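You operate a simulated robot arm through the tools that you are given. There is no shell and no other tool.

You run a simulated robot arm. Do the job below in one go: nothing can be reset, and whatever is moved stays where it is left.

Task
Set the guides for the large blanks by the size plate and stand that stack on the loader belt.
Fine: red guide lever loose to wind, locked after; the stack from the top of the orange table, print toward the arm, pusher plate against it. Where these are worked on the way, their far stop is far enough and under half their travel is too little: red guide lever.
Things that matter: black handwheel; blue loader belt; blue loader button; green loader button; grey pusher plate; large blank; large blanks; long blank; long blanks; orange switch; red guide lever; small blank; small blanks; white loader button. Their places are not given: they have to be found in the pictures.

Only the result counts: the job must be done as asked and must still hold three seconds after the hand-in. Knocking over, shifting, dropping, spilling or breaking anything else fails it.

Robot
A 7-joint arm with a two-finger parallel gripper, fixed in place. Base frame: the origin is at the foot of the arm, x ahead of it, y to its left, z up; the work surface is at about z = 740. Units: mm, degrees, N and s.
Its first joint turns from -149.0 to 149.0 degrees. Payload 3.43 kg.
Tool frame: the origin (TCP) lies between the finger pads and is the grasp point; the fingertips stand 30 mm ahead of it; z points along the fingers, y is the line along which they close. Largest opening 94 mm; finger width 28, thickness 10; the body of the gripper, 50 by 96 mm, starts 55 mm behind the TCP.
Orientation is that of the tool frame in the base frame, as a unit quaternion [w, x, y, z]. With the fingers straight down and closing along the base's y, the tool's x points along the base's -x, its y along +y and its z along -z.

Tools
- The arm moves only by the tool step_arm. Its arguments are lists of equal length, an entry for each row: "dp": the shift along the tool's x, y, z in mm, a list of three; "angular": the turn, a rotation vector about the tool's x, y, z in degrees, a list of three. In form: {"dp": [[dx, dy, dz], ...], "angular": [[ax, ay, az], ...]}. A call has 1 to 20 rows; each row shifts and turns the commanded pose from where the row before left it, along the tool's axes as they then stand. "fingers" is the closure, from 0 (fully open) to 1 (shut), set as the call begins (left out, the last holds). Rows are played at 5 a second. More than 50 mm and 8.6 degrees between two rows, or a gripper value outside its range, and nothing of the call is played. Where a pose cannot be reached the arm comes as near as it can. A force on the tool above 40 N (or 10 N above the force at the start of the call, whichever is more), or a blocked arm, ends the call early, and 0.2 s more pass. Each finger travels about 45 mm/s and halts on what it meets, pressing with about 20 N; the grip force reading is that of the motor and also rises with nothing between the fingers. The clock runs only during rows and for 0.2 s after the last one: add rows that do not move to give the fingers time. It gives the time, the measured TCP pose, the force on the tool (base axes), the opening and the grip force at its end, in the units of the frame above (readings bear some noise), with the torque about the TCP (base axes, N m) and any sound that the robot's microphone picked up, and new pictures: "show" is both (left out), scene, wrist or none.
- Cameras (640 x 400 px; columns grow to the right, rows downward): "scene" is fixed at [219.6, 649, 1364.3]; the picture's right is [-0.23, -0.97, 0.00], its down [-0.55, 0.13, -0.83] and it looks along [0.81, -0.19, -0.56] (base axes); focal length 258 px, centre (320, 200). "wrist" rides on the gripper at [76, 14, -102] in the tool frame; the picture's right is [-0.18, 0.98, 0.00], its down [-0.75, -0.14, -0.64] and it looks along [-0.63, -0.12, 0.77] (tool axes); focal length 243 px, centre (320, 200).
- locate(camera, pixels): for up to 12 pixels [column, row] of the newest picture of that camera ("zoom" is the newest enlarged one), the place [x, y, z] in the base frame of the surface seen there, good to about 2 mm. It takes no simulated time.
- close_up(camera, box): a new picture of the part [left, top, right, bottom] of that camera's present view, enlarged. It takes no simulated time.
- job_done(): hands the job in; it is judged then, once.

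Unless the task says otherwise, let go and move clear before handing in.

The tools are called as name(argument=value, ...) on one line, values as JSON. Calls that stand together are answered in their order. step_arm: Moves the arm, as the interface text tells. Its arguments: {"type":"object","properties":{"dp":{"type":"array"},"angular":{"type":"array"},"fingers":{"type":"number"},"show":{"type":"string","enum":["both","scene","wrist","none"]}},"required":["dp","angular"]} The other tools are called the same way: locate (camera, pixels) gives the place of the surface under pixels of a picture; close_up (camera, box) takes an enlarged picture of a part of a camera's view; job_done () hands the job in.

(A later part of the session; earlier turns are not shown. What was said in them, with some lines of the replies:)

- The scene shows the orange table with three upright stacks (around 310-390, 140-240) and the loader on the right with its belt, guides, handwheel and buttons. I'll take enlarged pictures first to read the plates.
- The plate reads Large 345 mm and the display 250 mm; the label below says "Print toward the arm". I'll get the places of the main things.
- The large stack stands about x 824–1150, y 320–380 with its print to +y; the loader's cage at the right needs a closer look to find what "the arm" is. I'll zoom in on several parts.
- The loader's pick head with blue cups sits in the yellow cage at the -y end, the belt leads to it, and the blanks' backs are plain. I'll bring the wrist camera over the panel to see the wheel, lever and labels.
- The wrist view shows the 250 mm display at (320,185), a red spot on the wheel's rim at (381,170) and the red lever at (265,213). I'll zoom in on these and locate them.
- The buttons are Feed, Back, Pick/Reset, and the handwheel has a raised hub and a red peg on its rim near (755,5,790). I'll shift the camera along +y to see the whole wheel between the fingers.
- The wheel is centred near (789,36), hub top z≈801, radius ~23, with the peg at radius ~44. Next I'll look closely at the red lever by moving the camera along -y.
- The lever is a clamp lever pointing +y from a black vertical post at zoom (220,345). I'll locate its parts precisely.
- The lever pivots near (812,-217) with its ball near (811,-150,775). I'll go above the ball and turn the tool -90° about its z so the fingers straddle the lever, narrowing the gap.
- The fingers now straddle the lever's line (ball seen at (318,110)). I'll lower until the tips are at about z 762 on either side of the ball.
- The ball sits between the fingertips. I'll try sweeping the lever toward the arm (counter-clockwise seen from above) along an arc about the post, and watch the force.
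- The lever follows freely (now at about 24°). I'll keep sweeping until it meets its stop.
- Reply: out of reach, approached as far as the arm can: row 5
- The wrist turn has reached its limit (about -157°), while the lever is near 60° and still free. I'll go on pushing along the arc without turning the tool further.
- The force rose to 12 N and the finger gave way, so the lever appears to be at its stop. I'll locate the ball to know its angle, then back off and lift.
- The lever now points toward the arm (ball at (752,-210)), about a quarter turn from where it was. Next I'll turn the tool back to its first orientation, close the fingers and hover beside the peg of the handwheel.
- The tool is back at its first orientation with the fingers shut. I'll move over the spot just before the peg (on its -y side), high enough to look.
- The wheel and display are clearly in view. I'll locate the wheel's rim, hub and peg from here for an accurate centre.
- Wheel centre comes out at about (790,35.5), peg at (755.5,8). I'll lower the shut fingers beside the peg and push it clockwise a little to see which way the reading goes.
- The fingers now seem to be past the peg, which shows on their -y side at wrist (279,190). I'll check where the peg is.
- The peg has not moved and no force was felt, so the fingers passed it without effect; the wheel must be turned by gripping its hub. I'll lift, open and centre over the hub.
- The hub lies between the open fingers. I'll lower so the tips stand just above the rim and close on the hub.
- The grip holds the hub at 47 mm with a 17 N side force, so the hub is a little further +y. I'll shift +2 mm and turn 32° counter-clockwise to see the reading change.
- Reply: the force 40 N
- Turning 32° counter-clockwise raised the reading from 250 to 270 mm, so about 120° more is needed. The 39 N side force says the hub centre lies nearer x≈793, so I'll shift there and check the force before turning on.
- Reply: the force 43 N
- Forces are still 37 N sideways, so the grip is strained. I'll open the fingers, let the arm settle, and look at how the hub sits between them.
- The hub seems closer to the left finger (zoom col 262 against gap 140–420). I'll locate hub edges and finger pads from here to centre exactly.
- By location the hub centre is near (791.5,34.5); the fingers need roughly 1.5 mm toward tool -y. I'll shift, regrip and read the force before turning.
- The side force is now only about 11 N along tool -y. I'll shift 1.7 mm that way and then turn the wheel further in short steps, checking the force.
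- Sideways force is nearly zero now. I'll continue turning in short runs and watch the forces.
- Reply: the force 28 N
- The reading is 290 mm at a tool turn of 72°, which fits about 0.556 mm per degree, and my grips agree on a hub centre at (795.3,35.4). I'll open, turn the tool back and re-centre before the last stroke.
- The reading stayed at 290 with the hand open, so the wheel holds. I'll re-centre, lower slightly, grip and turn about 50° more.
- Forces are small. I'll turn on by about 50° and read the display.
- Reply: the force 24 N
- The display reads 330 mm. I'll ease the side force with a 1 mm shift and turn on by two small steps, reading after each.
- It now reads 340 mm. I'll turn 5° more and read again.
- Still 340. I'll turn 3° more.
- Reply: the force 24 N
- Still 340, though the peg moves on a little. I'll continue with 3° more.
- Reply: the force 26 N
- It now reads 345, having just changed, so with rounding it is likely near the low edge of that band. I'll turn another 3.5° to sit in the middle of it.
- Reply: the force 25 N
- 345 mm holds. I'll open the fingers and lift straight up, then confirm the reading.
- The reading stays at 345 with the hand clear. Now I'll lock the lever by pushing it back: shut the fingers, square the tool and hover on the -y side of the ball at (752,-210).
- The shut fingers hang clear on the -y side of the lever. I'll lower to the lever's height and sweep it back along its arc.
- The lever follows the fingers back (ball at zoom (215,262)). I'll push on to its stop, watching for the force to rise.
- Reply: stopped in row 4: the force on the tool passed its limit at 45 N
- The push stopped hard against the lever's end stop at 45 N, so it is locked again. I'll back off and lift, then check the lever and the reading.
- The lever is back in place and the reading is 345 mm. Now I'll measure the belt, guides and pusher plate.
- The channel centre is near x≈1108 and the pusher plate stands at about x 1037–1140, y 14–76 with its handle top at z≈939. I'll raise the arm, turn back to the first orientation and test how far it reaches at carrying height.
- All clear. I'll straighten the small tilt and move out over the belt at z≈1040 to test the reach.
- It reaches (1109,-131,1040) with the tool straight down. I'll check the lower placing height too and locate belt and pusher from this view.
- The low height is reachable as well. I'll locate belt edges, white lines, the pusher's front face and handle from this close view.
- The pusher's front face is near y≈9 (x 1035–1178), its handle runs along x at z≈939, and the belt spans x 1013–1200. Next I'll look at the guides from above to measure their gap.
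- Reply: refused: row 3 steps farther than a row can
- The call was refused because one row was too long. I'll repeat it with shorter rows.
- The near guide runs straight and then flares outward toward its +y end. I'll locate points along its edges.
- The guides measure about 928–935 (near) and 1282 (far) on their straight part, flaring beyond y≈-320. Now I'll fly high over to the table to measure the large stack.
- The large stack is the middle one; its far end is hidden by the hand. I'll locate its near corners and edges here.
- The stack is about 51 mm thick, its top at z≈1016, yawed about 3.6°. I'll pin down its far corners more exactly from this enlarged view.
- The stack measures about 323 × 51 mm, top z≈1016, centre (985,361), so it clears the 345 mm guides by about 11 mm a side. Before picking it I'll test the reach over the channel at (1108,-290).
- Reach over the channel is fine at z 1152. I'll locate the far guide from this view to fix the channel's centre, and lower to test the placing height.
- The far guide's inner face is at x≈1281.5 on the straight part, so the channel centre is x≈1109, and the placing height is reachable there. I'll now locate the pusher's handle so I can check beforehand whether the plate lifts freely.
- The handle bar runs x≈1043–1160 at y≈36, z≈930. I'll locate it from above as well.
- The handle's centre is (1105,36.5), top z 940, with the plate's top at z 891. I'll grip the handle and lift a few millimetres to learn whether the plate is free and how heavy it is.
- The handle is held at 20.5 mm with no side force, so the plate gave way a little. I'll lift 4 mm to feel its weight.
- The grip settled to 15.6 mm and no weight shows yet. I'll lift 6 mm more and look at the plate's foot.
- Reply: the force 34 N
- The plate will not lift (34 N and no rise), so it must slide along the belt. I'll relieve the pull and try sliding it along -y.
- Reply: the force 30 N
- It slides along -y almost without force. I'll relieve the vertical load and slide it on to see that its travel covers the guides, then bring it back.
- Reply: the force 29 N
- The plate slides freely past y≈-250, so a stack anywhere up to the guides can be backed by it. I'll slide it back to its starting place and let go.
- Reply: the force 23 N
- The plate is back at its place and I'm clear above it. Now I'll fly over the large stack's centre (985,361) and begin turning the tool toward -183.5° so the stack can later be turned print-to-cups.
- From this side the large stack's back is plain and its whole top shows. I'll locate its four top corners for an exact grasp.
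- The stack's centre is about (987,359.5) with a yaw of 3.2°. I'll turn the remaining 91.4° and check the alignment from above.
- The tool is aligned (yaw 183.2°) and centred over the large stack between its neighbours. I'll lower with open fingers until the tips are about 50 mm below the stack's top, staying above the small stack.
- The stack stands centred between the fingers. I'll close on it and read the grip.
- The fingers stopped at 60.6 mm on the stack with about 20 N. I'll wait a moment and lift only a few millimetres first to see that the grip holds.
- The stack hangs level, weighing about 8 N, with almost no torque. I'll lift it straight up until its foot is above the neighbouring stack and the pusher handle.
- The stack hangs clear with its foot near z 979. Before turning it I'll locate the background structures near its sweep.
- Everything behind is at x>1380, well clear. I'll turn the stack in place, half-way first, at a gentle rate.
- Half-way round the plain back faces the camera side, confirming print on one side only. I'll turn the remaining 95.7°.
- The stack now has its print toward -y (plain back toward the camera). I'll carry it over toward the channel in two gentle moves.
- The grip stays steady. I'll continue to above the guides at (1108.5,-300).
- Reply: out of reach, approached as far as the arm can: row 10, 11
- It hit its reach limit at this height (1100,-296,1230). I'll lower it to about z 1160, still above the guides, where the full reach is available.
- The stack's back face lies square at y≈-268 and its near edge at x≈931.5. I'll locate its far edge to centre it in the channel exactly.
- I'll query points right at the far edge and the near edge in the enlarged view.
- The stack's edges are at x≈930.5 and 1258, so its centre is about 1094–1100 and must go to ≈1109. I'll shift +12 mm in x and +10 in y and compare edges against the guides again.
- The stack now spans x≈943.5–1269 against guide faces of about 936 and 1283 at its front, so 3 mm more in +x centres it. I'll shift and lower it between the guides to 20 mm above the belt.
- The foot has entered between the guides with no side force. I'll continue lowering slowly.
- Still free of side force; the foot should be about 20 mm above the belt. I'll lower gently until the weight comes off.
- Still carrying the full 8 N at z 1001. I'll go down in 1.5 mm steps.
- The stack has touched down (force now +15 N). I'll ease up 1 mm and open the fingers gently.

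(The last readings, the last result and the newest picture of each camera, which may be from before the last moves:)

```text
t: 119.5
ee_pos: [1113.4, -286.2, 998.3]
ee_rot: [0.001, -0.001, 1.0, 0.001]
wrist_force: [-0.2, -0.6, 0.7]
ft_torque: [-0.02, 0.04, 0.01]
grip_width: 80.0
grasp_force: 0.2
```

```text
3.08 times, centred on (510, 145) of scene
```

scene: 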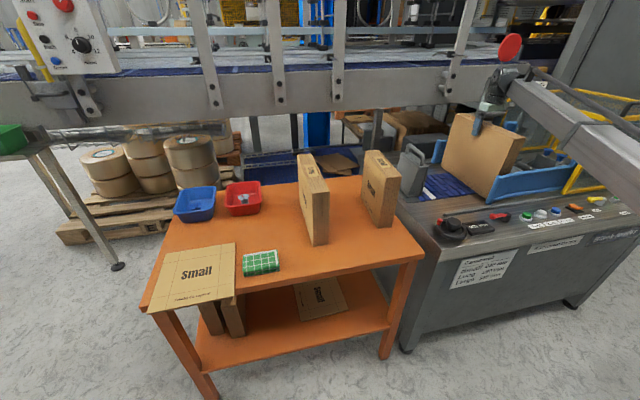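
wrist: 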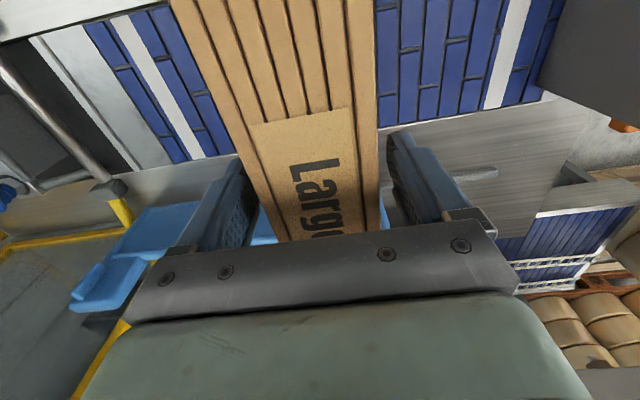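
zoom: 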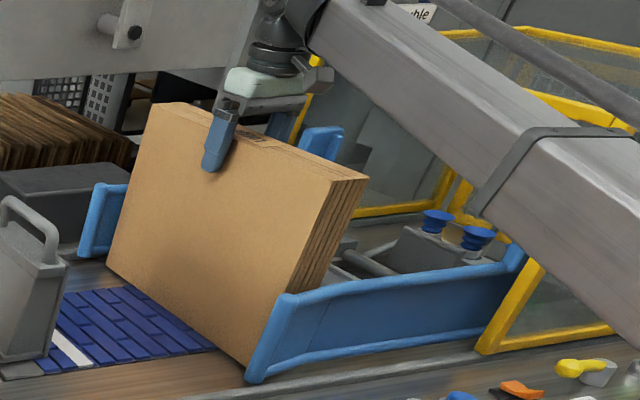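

The stack stands by itself. I'll open fully and raise straight up, clear of the stack.

step_arm(dp=[[0, 0, 0], [0, 0, -10], [0, 0, -20], [0, 0, -30], [0, 0, -35], [0, 0, -35], [0, 0, 0]], angular=[[0, 0, 0], [0, 0, 0], [0, 0, 0], [0, 0, 0], [0, 0, 0], [0, 0, 0], [0, 0, 0]], fingers=0)

close_up(camera="scene", box=[400, 70, 600, 220])

locate(camera="scene", pixels=[[480, 140], [460, 130], [500, 150], [470, 165], [450, 160], [490, 180], [515, 145], [465, 115], [490, 122], [510, 130], [505, 155], [447, 165]])

```text
t: 121.1
ee_pos: [1111.5, -285.2, 1130.0]
ee_rot: [0.0, -0.001, 1.0, 0.001]
wrist_force: [0.0, 0.6, -0.7]
ft_torque: [-0.01, -0.03, 0.0]
grip_width: 94.0
grasp_force: 0.1
```

scene: 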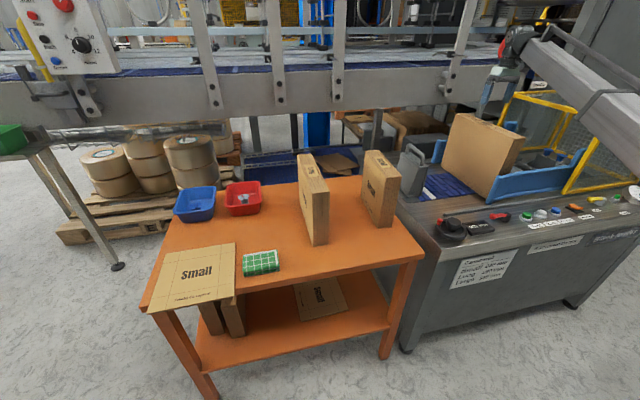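
wrist: 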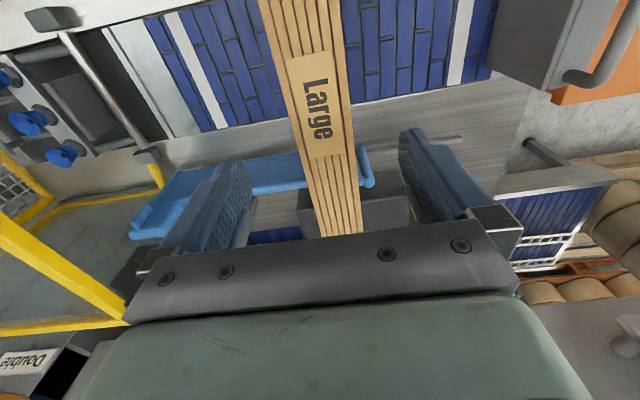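

```text
2.67 times, centred on (500, 145) of scene
```

zoom: 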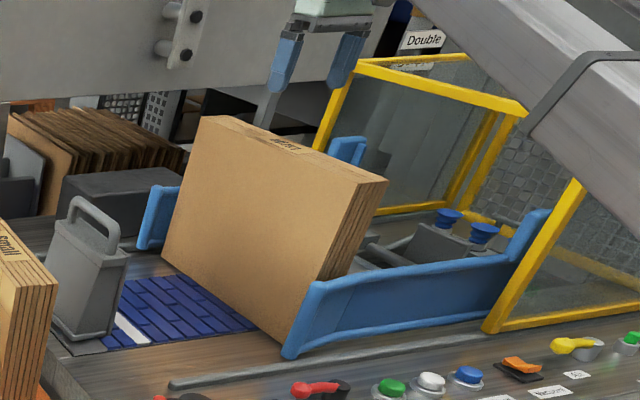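

```text
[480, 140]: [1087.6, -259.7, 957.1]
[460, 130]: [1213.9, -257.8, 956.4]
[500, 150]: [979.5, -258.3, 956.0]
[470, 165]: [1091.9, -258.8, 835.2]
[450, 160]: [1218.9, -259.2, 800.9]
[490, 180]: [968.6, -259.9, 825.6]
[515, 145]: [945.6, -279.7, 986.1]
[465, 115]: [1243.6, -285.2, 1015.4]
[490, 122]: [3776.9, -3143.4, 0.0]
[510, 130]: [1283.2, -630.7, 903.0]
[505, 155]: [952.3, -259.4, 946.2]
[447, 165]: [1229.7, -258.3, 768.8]
```

The stack stands upright with its back face at y≈-259, square between the guides. Now I'll go back over the pusher's handle.

step_arm(dp=[[1, 39.5, 0], [1, 39.5, 0], [1, 39.5, 0], [1, 39.5, 0], [1, 39.5, 0], [1, 39.5, 0], [1, 39.5, 0], [1, 39.5, 0], [0, 0, 35], [0, 0, 35], [0, 0, 0]], angular=[[0, 0, 0], [0, 0, 0], [0, 0, 0], [0, 0, 0], [0, 0, 0], [0, 0, 0], [0, 0, 0], [0, 0, 0], [0, 0, 0], [0, 0, 0], [0, 0, 0]], fingers=0.3)

locate(camera="wrist", pixels=[[312, 50], [318, 100], [324, 140], [330, 170], [322, 100], [330, 140], [336, 165], [315, 80]])

```text
t: 123.5
ee_pos: [1104.1, 29.2, 1057.2]
ee_rot: [0.0, -0.001, 1.0, 0.002]
wrist_force: [0.8, -0.9, -0.4]
ft_torque: [0.02, -0.01, -0.03]
grip_width: 66.2
grasp_force: 0.1
```

scene: 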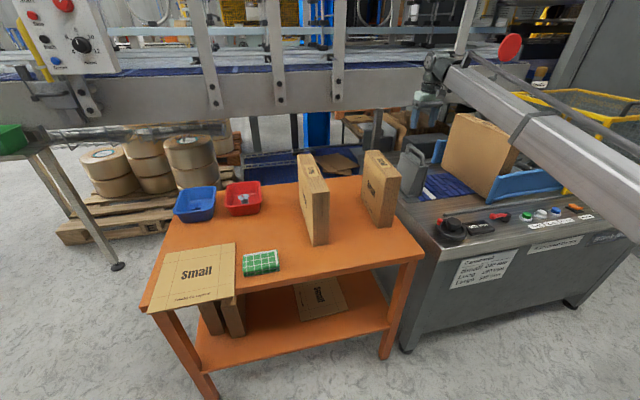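
wrist: 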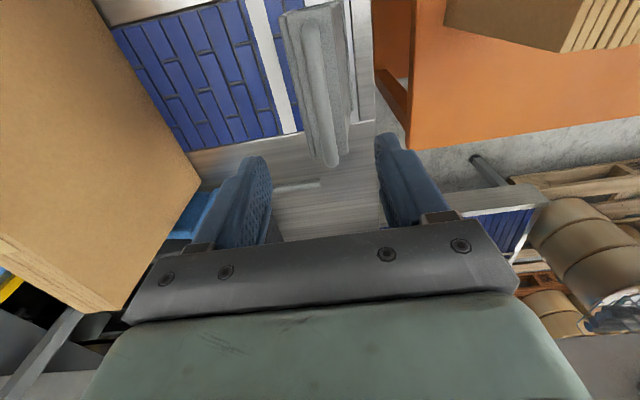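

```text
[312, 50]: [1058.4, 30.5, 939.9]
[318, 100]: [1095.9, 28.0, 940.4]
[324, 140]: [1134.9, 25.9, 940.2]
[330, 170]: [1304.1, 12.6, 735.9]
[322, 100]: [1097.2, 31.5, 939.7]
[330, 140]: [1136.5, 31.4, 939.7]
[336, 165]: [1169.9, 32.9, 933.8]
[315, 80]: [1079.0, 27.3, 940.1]
```

The handle's centre is now at y≈30, right below the hand. I'll lower onto it and close.

step_arm(dp=[[0, 1, 30], [0, 0, 30], [0, 0, 30], [0, 0, 30], [0, 0, 0]], angular=[[0, 0, 0], [0, 0, 0], [0, 0, 0], [0, 0, 0], [0, 0, 0]], show="none")

step_arm(dp=[[0, 0, 0], [0, 0, 0], [0, 0, 0], [0, 0, 0], [0, 0, 0]], angular=[[0, 0, 0], [0, 0, 0], [0, 0, 0], [0, 0, 0], [0, 0, 0]], fingers=1, show="none")

```text
t: 124.7
ee_pos: [1107.8, 33.0, 938.6]
ee_rot: [0.001, -0.001, 1.0, 0.001]
wrist_force: [-0.7, -0.1, -0.2]
ft_torque: [0.01, 0.0, 0.01]
grip_width: 65.9
grasp_force: 0.1
```

```text
t: 125.9
ee_pos: [1107.1, 32.6, 938.5]
ee_rot: [0.0, -0.001, 1.0, 0.001]
wrist_force: [0.2, 0.2, 1.6]
ft_torque: [0.02, -0.1, -0.33]
grip_width: 15.6
grasp_force: 45.3
```

The handle is held. I'll slide the plate along -y to about 20 mm short of the stack.

step_arm(dp=[[0, -10, 0], [0, -20, 0], [0, -30, 0], [0, -30, 0], [0, -30, 0], [0, -30, 0], [0, -30, 0], [0, -30, 0], [0, -15, 0], [0, -8, 0], [0, 0, 0]], angular=[[0, 0, 0], [0, 0, 0], [0, 0, 0], [0, 0, 0], [0, 0, 0], [0, 0, 0], [0, 0, 0], [0, 0, 0], [0, 0, 0], [0, 0, 0], [0, 0, 0]])

close_up(camera="scene", box=[400, 80, 560, 210])

close_up(camera="wrist", box=[150, 0, 450, 240])

```text
t: 127.2
ee_pos: [1107.4, -92.7, 940.0]
ee_rot: [0.004, -0.001, 1.0, 0.001]
wrist_force: [-2.4, 2.2, 1.2]
ft_torque: [-0.24, -0.18, -0.51]
grip_width: 16.0
grasp_force: 44.8
stopped in row 6: the force on the tool passed its limit at 42 N (the readings are from after the stop); the commanded pose is now the measured one
```

scene: 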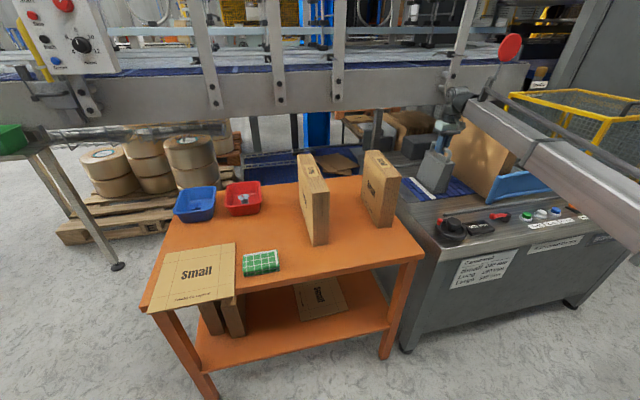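
wrist: 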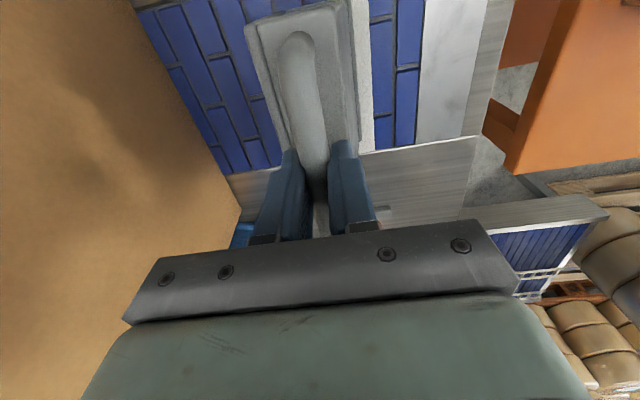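

```text
3.08 times, centred on (480, 145) of scene
```

zoom: 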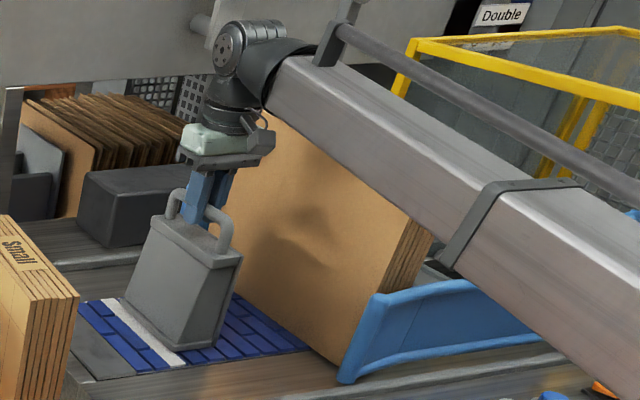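

```text
1.67 times, centred on (300, 120) of wrist
```

zoom: 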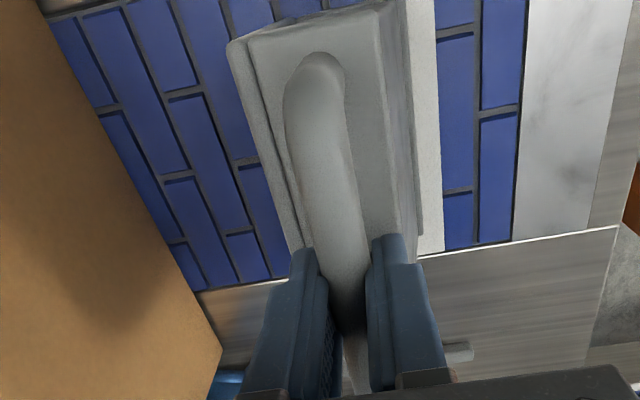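

The slide stopped half-way on a 42 N reading, probably vertical strain on the handle. I'll check that the stack hasn't moved before going on.

locate(camera="scene", pixels=[[480, 140], [470, 165], [490, 180], [500, 155], [485, 150], [475, 150], [460, 168], [455, 165], [450, 178], [440, 190], [445, 160], [452, 160]])

```text
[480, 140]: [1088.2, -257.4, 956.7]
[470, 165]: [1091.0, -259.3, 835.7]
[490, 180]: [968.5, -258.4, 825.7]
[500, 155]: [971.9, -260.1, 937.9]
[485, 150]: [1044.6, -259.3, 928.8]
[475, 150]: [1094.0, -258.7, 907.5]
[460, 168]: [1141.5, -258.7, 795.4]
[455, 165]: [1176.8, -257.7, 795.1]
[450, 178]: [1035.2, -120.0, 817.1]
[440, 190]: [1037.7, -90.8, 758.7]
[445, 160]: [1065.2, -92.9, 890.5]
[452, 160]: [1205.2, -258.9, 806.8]
```

The stack is untouched at y≈-259. I'll continue sliding the plate with smaller rows.

step_arm(dp=[[0, 0, 0], [0, -8, 0], [0, -14, 0], [0, -16, 0], [0, -16, 0], [0, -16, 0], [0, -12, 0], [0, -6, 0], [0, 0, 0]], angular=[[0, 0, 0], [0, 0, 0], [0, 0, 0], [0, 0, 0], [0, 0, 0], [0, 0, 0], [0, 0, 0], [0, 0, 0], [0, 0, 0]])

close_up(camera="wrist", box=[100, 0, 400, 240])

close_up(camera="scene", box=[420, 80, 580, 210])

```text
t: 129.2
ee_pos: [1106.6, -183.4, 939.5]
ee_rot: [0.004, -0.001, 1.0, 0.0]
wrist_force: [1.1, 0.7, 6.6]
ft_torque: [0.04, 1.33, -0.3]
grip_width: 15.8
grasp_force: 45.1
```

scene: 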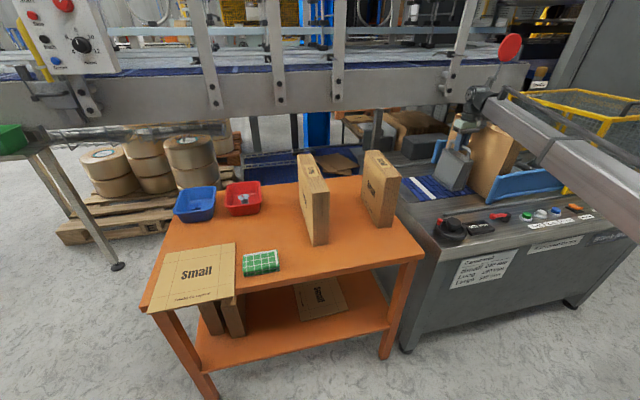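
wrist: 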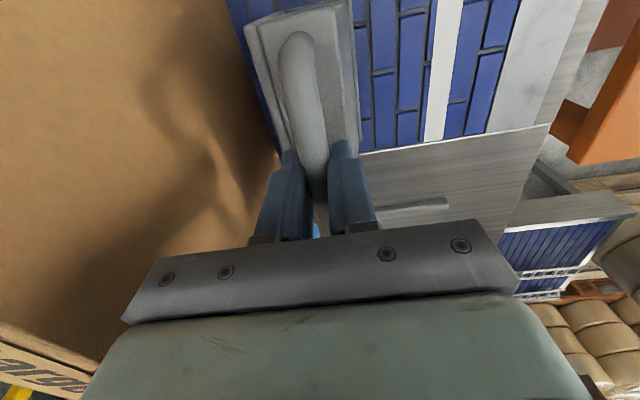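

```text
1.67 times, centred on (250, 120) of wrist
```

zoom: 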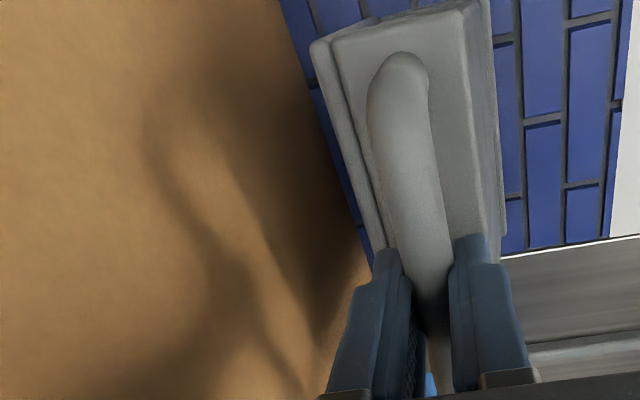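

```text
3.08 times, centred on (500, 145) of scene
```

zoom: 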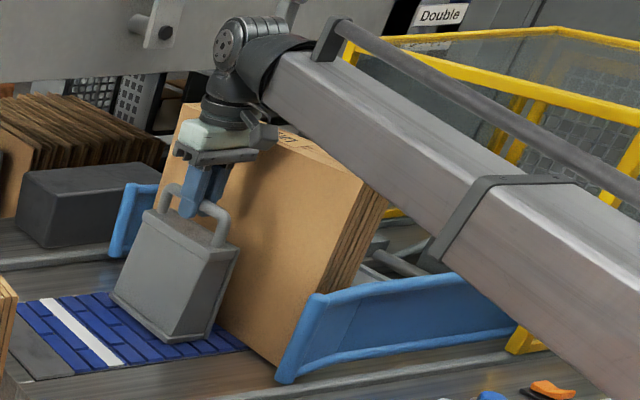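

Sliding works, but the 96 mm wide gripper body (z≥995) would meet the stack's top if I kept this grip to the end. I'll let go, rise, and come back turned 90° with shut fingers to push the handle from behind.

step_arm(dp=[[0, 0, 0], [0, 0, 0], [0, 0, 0], [0, 0, -20], [0, 0, -35], [0, 10, -40], [0, 30, -40], [0, 20, 0], [0, 0, 0]], angular=[[0, 0, 0], [0, 0, 0], [0, 0, 0], [0, 0, 0], [0, 0, 0], [0, 0, 0], [0, 0, 0], [0, 0, 0], [0, 0, 0]], fingers=0.45, show="scene")

step_arm(dp=[[0, 0, 0], [0, 0, 0], [0, 0, 0], [0, 0, 0], [0, 0, 0], [0, 0, 0], [0, 0, 0], [0, 0, 0], [0, 0, 0], [0, 0, 0], [0, 0, 0], [0, 0, 0]], angular=[[0, 0, 8.2], [0, 0, 8.2], [0, 0, 8.2], [0, 0, 8.2], [0, 0, 8.2], [0, 0, 8.2], [0, 0, 8.2], [0, 0, 8.2], [0, 0, 8.2], [0, 0, 8.2], [0, 0, 8], [0, 0, 0]], fingers=1)

```text
t: 131.2
ee_pos: [1104.2, -121.2, 1074.9]
ee_rot: [0.003, -0.001, 1.0, 0.0]
wrist_force: [0.4, -0.9, -0.2]
ft_torque: [0.01, 0.01, 0.01]
grip_width: 51.7
grasp_force: 0.0
```

scene: 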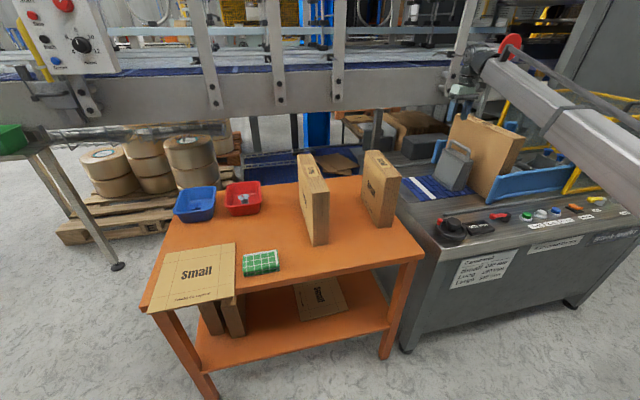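

```text
t: 133.8
ee_pos: [1106.9, -121.5, 1073.3]
ee_rot: [0.002, 0.707, 0.707, 0.004]
wrist_force: [0.1, -0.1, 0.5]
ft_torque: [0.0, 0.0, 0.02]
grip_width: 0.0
grasp_force: 19.9
```

scene: 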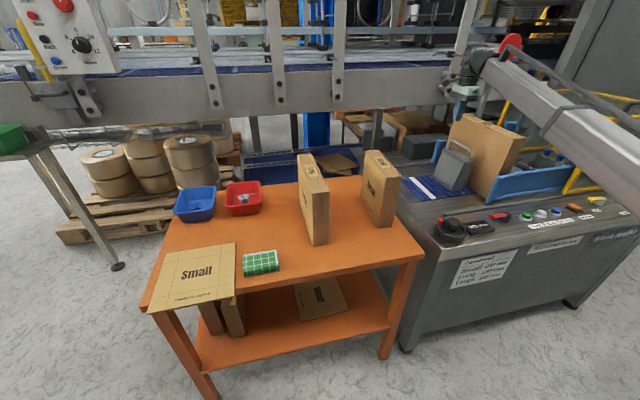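
wrist: 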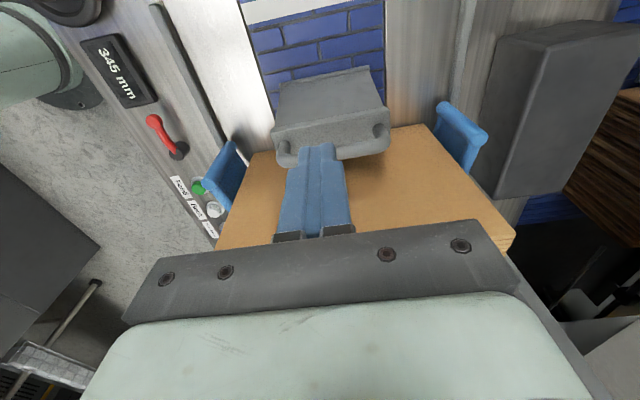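

The shut fingers are turned so their narrow side faces the stack. I'll check the handle's and stack's positions before coming down behind the handle.

locate(camera="wrist", pixels=[[284, 152], [381, 132], [295, 140], [365, 125], [330, 100], [330, 75], [400, 160], [280, 200], [440, 200], [245, 200], [290, 155], [378, 136]])

close_up(camera="wrist", box=[200, 50, 480, 250])

locate(camera="scene", pixels=[[450, 145], [455, 148], [460, 151], [465, 155], [445, 155], [455, 165], [460, 160], [470, 175], [490, 150], [470, 130], [490, 180], [510, 160]])

```text
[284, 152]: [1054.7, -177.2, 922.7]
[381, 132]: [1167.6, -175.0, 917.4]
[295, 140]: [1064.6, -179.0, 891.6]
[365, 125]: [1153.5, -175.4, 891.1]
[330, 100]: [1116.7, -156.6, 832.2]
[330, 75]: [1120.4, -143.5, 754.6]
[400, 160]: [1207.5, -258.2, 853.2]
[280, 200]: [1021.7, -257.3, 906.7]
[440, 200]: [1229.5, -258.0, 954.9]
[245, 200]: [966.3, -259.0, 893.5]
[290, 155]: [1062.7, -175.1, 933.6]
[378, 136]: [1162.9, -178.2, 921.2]
```

```text
2.00 times, centred on (340, 150) of wrist
```

zoom: 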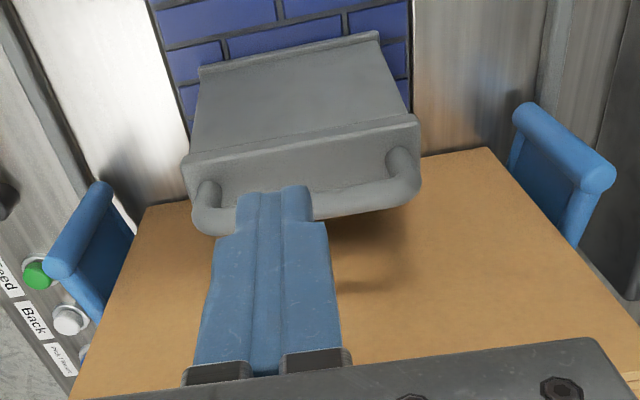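

```text
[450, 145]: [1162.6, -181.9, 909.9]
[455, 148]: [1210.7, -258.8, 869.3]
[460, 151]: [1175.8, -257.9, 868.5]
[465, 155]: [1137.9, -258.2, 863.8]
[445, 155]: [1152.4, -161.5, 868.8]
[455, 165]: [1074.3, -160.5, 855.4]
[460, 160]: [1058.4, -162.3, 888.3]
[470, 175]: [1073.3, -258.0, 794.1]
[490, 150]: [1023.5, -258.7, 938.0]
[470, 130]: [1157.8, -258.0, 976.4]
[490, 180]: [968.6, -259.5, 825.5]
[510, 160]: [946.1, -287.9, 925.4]
```

The handle's back edge is at y≈-175 and the plate's top at z 891. I'll come down behind the handle with the tips at z≈910.

step_arm(dp=[[-6, 0, 33], [-6, 0, 33], [-6, 0, 33], [-6, 0, 33], [0, 0, 0]], angular=[[0, 0, 0], [0, 0, 0], [0, 0, 0], [0, 0, 0], [0, 0, 0]])

close_up(camera="scene", box=[420, 80, 580, 210])

close_up(camera="wrist", box=[200, 50, 480, 250])

```text
t: 134.9
ee_pos: [1108.1, -146.4, 940.8]
ee_rot: [0.003, 0.707, 0.708, 0.004]
wrist_force: [0.2, 0.0, 0.0]
ft_torque: [0.01, -0.01, -0.03]
grip_width: 0.1
grasp_force: 20.3
```

scene: 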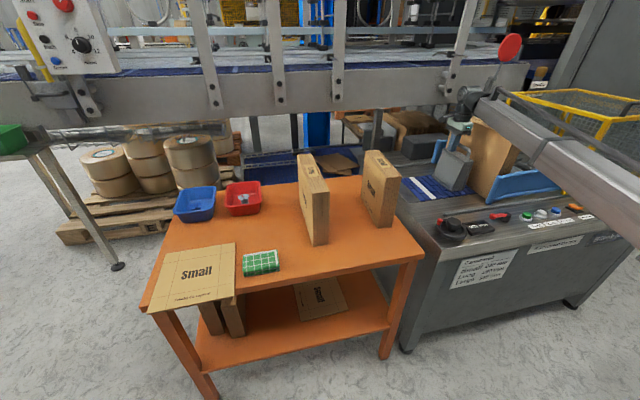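
wrist: 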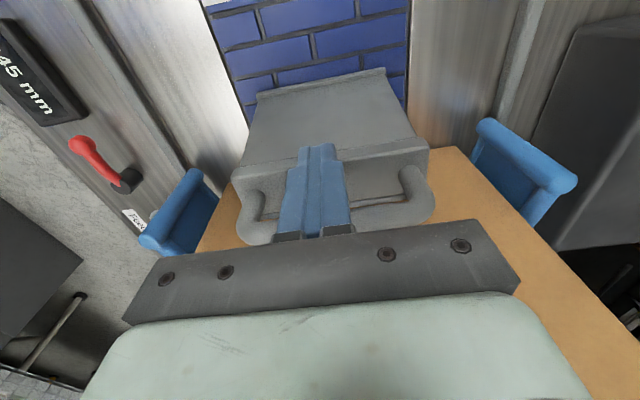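

```text
3.08 times, centred on (500, 145) of scene
```

zoom: 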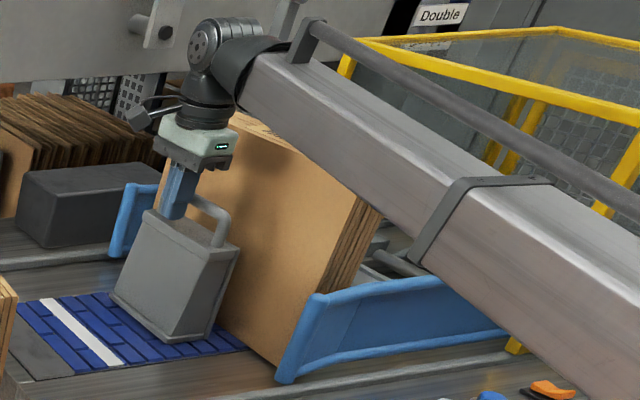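

```text
2.00 times, centred on (340, 150) of wrist
```

zoom: 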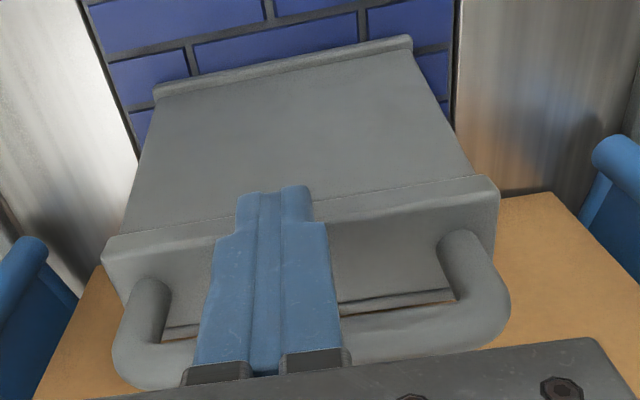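

The tips are between the handle and the plate's back edge. Since the forearm passes near the stack's corner, I'll check its height before pushing.

locate(camera="scene", pixels=[[500, 115], [520, 130], [520, 140], [540, 150], [560, 160], [505, 125], [515, 135], [530, 155], [545, 165], [490, 105], [530, 125], [600, 190]])

```text
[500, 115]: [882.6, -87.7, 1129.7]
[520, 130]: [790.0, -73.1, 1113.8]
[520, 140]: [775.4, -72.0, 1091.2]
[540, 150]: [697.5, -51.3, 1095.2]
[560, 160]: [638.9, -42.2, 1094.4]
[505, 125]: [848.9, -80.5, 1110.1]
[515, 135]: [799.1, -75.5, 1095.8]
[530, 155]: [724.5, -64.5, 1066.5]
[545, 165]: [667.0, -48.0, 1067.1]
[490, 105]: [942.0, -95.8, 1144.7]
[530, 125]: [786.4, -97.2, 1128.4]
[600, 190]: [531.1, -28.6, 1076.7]
```

The forearm's underside is above z≈1065–1120, clear of the stack's top at 1016. I'll push the plate toward the stack to just before contact.

step_arm(dp=[[-5, 0, 0], [-6, 0, 0], [-6, 0, 0], [-6, 0, 0], [-6, 0, 0], [-6, 0, 0], [-5, 0, 0], [-4, 0, 0], [0, 0, 0]], angular=[[0, 0, 0], [0, 0, 0], [0, 0, 0], [0, 0, 0], [0, 0, 0], [0, 0, 0], [0, 0, 0], [0, 0, 0], [0, 0, 0]])

close_up(camera="scene", box=[420, 80, 580, 210])

locate(camera="scene", pixels=[[490, 150], [490, 180], [470, 185], [480, 185], [460, 150], [470, 150], [465, 160], [475, 165], [455, 165], [450, 180]])

```text
t: 136.9
ee_pos: [1106.7, -190.3, 942.2]
ee_rot: [0.003, 0.707, 0.708, 0.003]
wrist_force: [0.6, 1.2, -0.4]
ft_torque: [0.01, 0.03, 0.01]
grip_width: 0.2
grasp_force: 20.2
```

scene: 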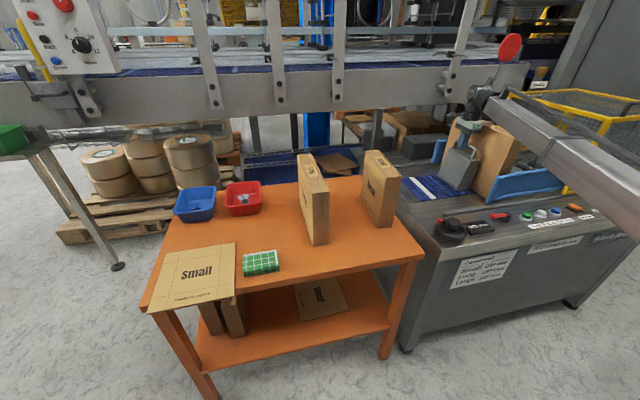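
wrist: 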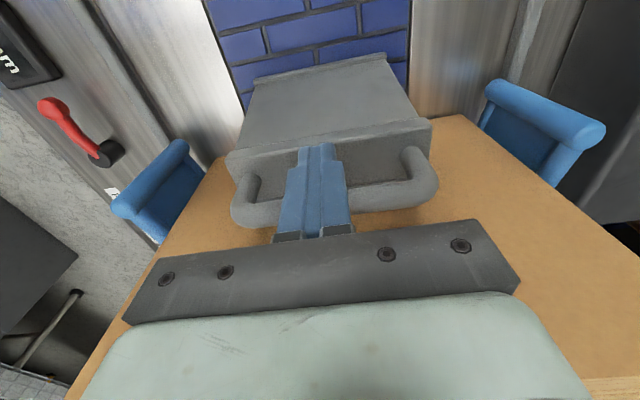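

```text
3.08 times, centred on (500, 145) of scene
```

zoom: 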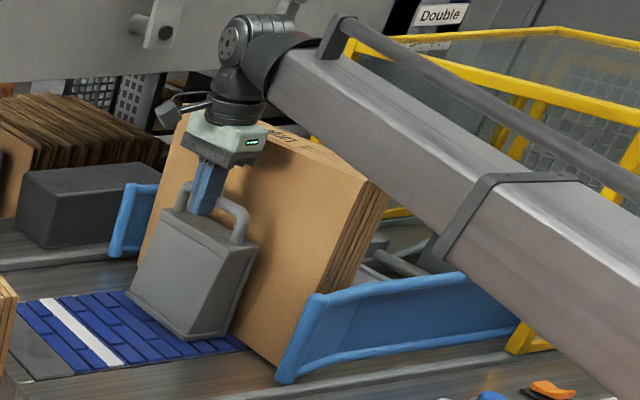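

```text
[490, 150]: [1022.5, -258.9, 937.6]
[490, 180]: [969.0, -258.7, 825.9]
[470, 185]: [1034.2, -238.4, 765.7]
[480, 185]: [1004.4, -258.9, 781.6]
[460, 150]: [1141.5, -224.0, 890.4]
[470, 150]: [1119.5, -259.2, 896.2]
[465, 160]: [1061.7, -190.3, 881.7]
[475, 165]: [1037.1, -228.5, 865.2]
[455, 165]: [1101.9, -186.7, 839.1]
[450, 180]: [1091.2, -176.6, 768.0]
```

The plate's front is now near y≈-239, about 17–20 mm from the stack. I'll push on slowly.

step_arm(dp=[[-4, 0, 0], [-4, 0, 0], [-3, 0, 0], [-2, 0, 0]], angular=[[0, 0, 0], [0, 0, 0], [0, 0, 0], [0, 0, 0]], show="none")

step_arm(dp=[[-1.5, 0, 0], [-1.5, 0, 0]], angular=[[0, 0, 0], [0, 0, 0]], show="none")

step_arm(dp=[[-1.5, 0, 0]], angular=[[0, 0, 0]])

locate(camera="scene", pixels=[[490, 150], [490, 180], [470, 185], [472, 183], [474, 180], [476, 170], [505, 155], [478, 165], [480, 160], [460, 168]])

close_up(camera="scene", box=[430, 100, 530, 210])

```text
t: 137.9
ee_pos: [1107.0, -202.7, 943.0]
ee_rot: [0.001, 0.707, 0.707, 0.003]
wrist_force: [0.5, 0.9, -0.7]
ft_torque: [0.04, -0.03, 0.0]
grip_width: 0.0
grasp_force: 20.0
```

```text
t: 138.6
ee_pos: [1106.0, -204.8, 942.9]
ee_rot: [0.002, 0.707, 0.708, 0.003]
wrist_force: [0.0, 1.5, -0.3]
ft_torque: [0.01, 0.02, 0.04]
grip_width: 0.0
grasp_force: 20.2
```

```text
t: 138.9
ee_pos: [1107.1, -206.6, 942.2]
ee_rot: [0.002, 0.707, 0.708, 0.003]
wrist_force: [0.2, 0.3, -0.3]
ft_torque: [-0.02, 0.0, -0.06]
grip_width: 0.0
grasp_force: 20.3
```

scene: 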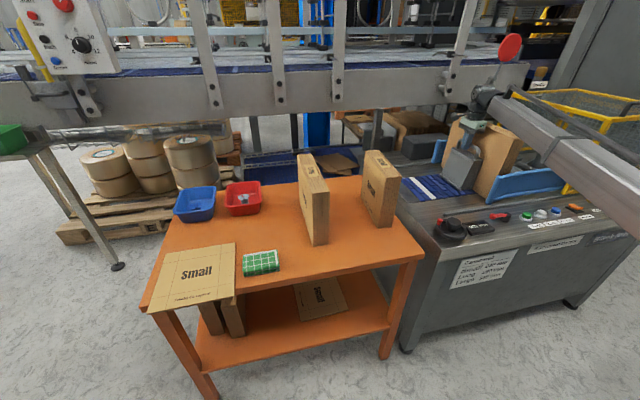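
wrist: 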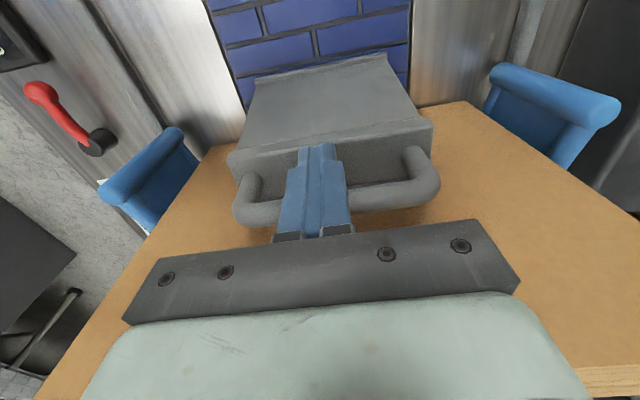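

```text
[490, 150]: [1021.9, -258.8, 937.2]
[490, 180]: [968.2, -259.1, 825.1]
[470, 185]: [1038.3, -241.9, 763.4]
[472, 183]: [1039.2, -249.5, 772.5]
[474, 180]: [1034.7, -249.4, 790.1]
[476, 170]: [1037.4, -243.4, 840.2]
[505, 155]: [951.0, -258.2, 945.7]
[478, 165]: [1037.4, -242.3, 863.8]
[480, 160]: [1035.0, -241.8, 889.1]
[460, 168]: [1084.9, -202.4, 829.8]
```

```text
3.64 times, centred on (480, 155) of scene
```

zoom: 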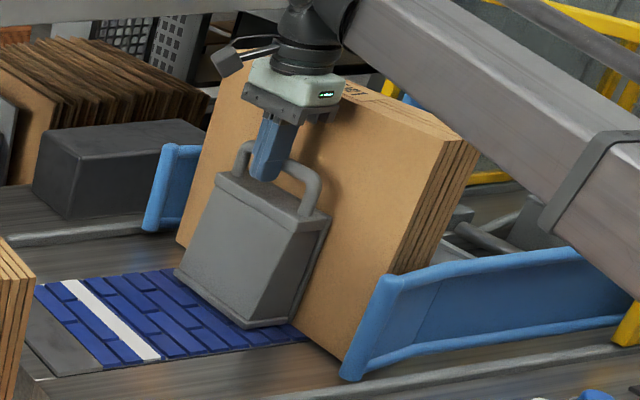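

The plate is now within a few millimetres and no contact is felt yet. I'll advance in 1.5 mm steps and watch the force and the stack's face.

step_arm(dp=[[-1.5, 0, 0], [0, 0, 0]], angular=[[0, 0, 0], [0, 0, 0]], show="none")

step_arm(dp=[[-1.5, 0, 0], [0, 0, 0]], angular=[[0, 0, 0], [0, 0, 0]], show="none")

step_arm(dp=[[-1.5, 0, 0], [0, 0, 0]], angular=[[0, 0, 0], [0, 0, 0]])

locate(camera="scene", pixels=[[490, 150], [490, 180], [505, 155], [500, 170], [495, 140], [472, 183], [474, 183], [476, 180], [484, 165], [480, 178]])

close_up(camera="scene", box=[430, 100, 530, 210])

```text
t: 139.6
ee_pos: [1106.5, -207.4, 942.5]
ee_rot: [0.001, 0.707, 0.707, 0.003]
wrist_force: [-1.1, 2.7, -0.3]
ft_torque: [0.06, -0.01, -0.02]
grip_width: 0.0
grasp_force: 20.2
```

```text
t: 140.2
ee_pos: [1106.3, -208.9, 942.0]
ee_rot: [0.002, 0.705, 0.709, 0.005]
wrist_force: [1.9, 4.2, 0.0]
ft_torque: [0.07, -0.01, 0.01]
grip_width: 0.2
grasp_force: 20.3
```

```text
t: 140.8
ee_pos: [1105.4, -213.2, 942.0]
ee_rot: [0.003, 0.706, 0.708, 0.002]
wrist_force: [2.3, 3.2, 0.2]
ft_torque: [0.03, -0.04, 0.0]
grip_width: 0.1
grasp_force: 19.6
```

scene: 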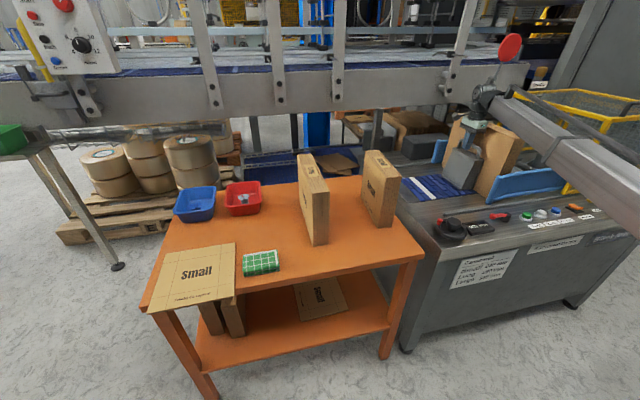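
wrist: 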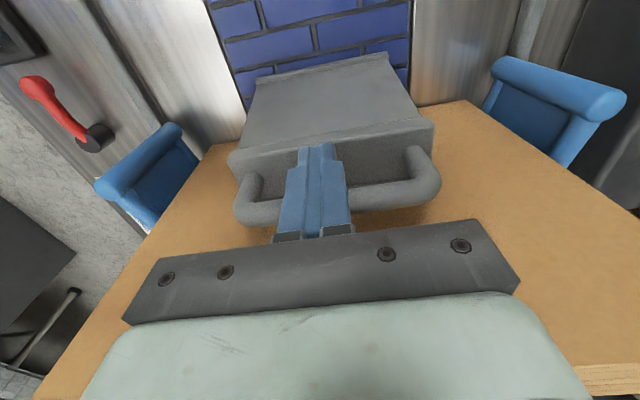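

```text
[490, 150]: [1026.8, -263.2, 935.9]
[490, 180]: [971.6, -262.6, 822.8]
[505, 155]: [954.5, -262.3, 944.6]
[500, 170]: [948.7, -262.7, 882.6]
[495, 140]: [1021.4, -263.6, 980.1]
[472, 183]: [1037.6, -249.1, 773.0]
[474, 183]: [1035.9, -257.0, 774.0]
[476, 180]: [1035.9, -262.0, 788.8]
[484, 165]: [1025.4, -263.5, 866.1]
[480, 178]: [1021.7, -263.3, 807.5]
```

```text
3.64 times, centred on (480, 155) of scene
```

zoom: 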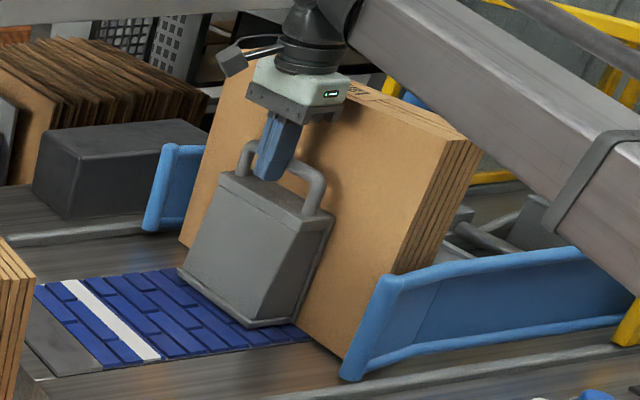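

The force rose to 3–4 N and the stack's face moved from -259 to -263, so the plate is now against it and the stack is still upright. I'll back the fingers off the handle and rise.

step_arm(dp=[[3, 0, 0], [8, 0, 0], [0, 0, -15], [0, 0, -35], [0, 0, -40], [0, 0, -40], [0, 0, -40], [0, 0, 0]], angular=[[0, 0, 0], [0, 0, 0], [0, 0, 0], [0, 0, 0], [0, 0, 0], [0, 0, 0], [0, 0, 0], [0, 0, 0]])

close_up(camera="scene", box=[430, 100, 530, 210])

locate(camera="scene", pixels=[[490, 150], [490, 180], [505, 155], [480, 130], [465, 125], [472, 183], [474, 183], [476, 180], [484, 165], [464, 148], [514, 150], [460, 155]])

```text
t: 142.6
ee_pos: [1104.7, -198.9, 1110.4]
ee_rot: [0.002, 0.707, 0.708, 0.003]
wrist_force: [-0.1, -0.1, -0.1]
ft_torque: [-0.01, -0.01, 0.02]
grip_width: 0.2
grasp_force: 20.6
```

scene: 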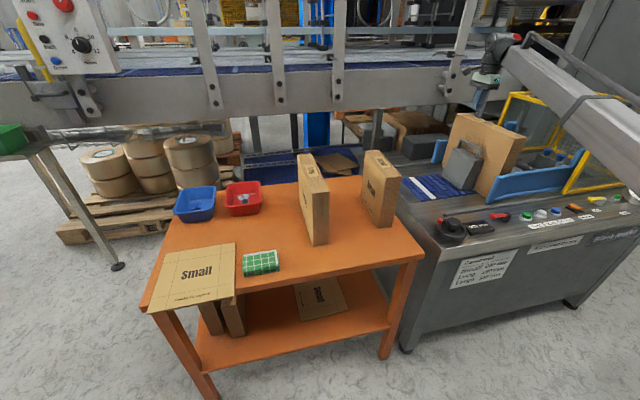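
wrist: 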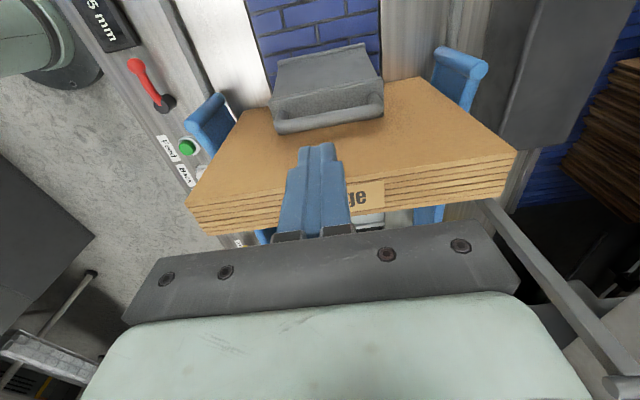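

```text
3.64 times, centred on (480, 155) of scene
```

zoom: 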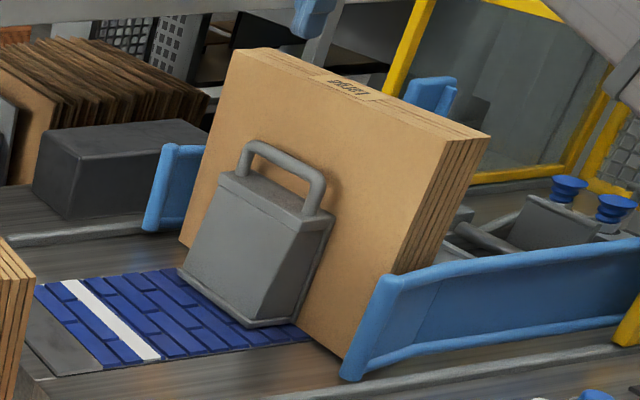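

```text
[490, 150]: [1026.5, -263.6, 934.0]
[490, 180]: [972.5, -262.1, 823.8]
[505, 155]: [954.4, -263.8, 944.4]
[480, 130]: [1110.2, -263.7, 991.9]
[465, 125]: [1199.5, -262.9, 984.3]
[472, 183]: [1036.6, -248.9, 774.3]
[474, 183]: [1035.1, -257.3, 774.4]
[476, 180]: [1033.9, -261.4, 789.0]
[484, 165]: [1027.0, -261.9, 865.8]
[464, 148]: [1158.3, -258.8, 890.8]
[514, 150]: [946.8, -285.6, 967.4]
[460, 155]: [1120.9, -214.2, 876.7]
```

The stack stands square with the plate against its back, plain side toward +y and so print toward the suction arm. I'll move the arm well clear and take a last look at the lever, display and stack.

step_arm(dp=[[0, 0, -30], [20, -30, -20], [30, -35, 0], [30, -35, 0], [30, -35, 0], [30, -35, 0], [0, 0, 0], [0, 0, 0], [0, 0, 0], [0, 0, 0]], angular=[[0, 0, 0], [0, 0, 0], [0, 0, 0], [0, 0, 0], [0, 0, 0], [0, 0, 0], [0, 0, 0], [0, 0, 0], [0, 0, 0], [0, 0, 0]], fingers=0.5)

close_up(camera="scene", box=[430, 180, 570, 260])

close_up(camera="scene", box=[400, 90, 600, 220])

close_up(camera="scene", box=[140, 130, 420, 350])

```text
t: 144.8
ee_pos: [935.0, -60.6, 1163.8]
ee_rot: [0.002, 0.707, 0.707, 0.003]
wrist_force: [-0.2, 0.1, 0.4]
ft_torque: [0.01, 0.01, 0.01]
grip_width: 47.1
grasp_force: 0.0
```

scene: 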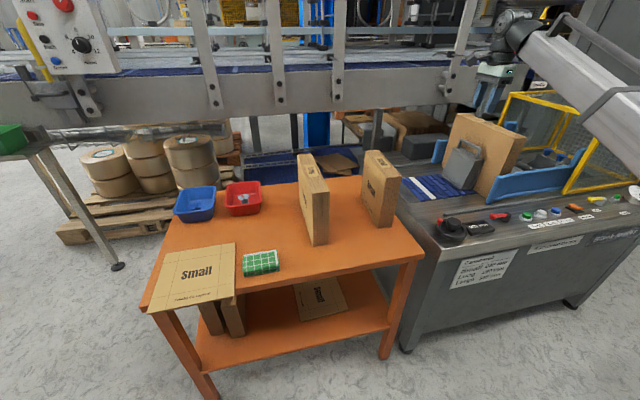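
wrist: 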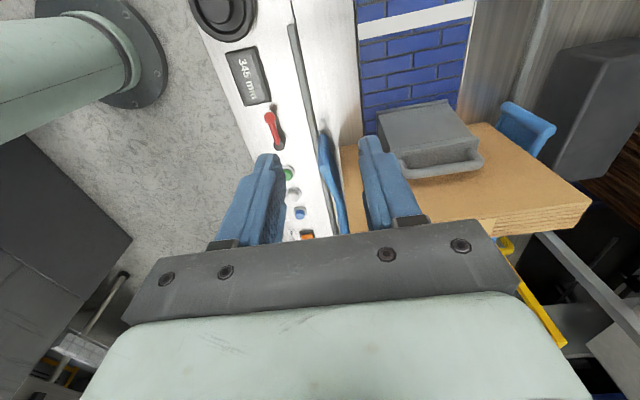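

```text
4.57 times, centred on (500, 220) of scene
```

zoom: 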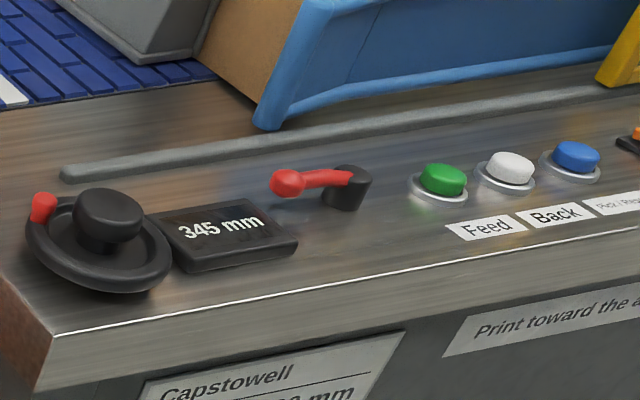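

```text
3.08 times, centred on (500, 155) of scene
```

zoom: 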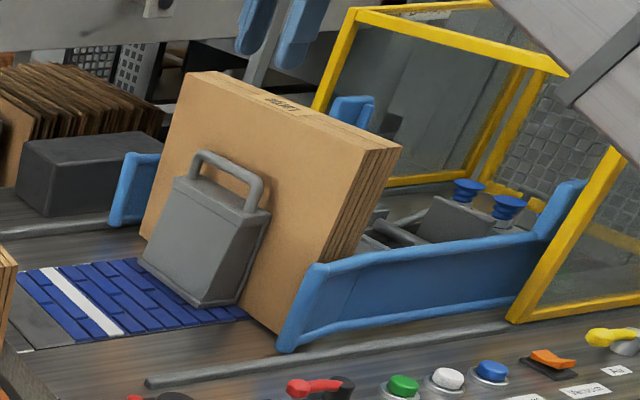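

```text
1.82 times, centred on (280, 240) of scene
```

zoom: 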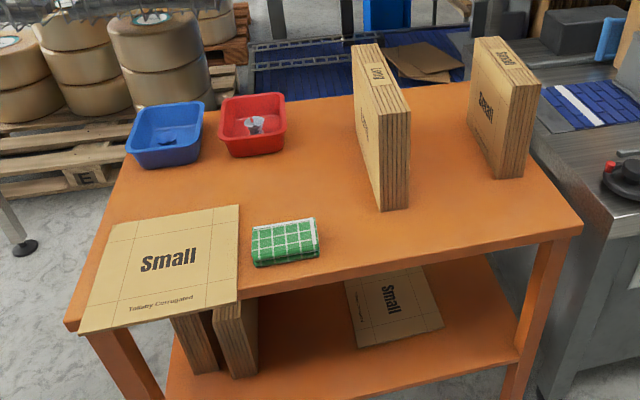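

The display reads 345 mm and the red lever is back at its stop (ball at scene (493,216), as at the start). The large stack stands between the guides with the plate against it, and the other goods show no sign of having moved. The arm is clear, so I'm handing in.

job_done()

```text
The job is handed in.
```

The guides are set to 345 mm for the large blanks, and that stack now stands upright on the loader belt between them. I've handed the job in; no verdict has come back yet.

- **Guides:** I swung the red guide lever to its far stop and wound the handwheel from 250 mm to 345 mm, the plate's figure for Large. I then pushed the lever back to its first stop to lock it, and the display still reads 345 mm.
- **Stack:** I took the large stack from the top of the orange table, turned it half round and lowered it between the guides. I placed it by measured positions and felt no side force on the way down.
- **Print side:** I took "the arm" to mean the loader's suction arm, so the print faces that end of the belt. I didn't look at the printed face after placing it, but the side facing away from the suction arm is plain.
- **Pusher plate:** I slid it up until it touched the back of the stack and moved the stack about 4 mm. Both stayed put once I let go.

In the last pictures the rest of the table and the loader buttons look untouched, and the arm is clear.
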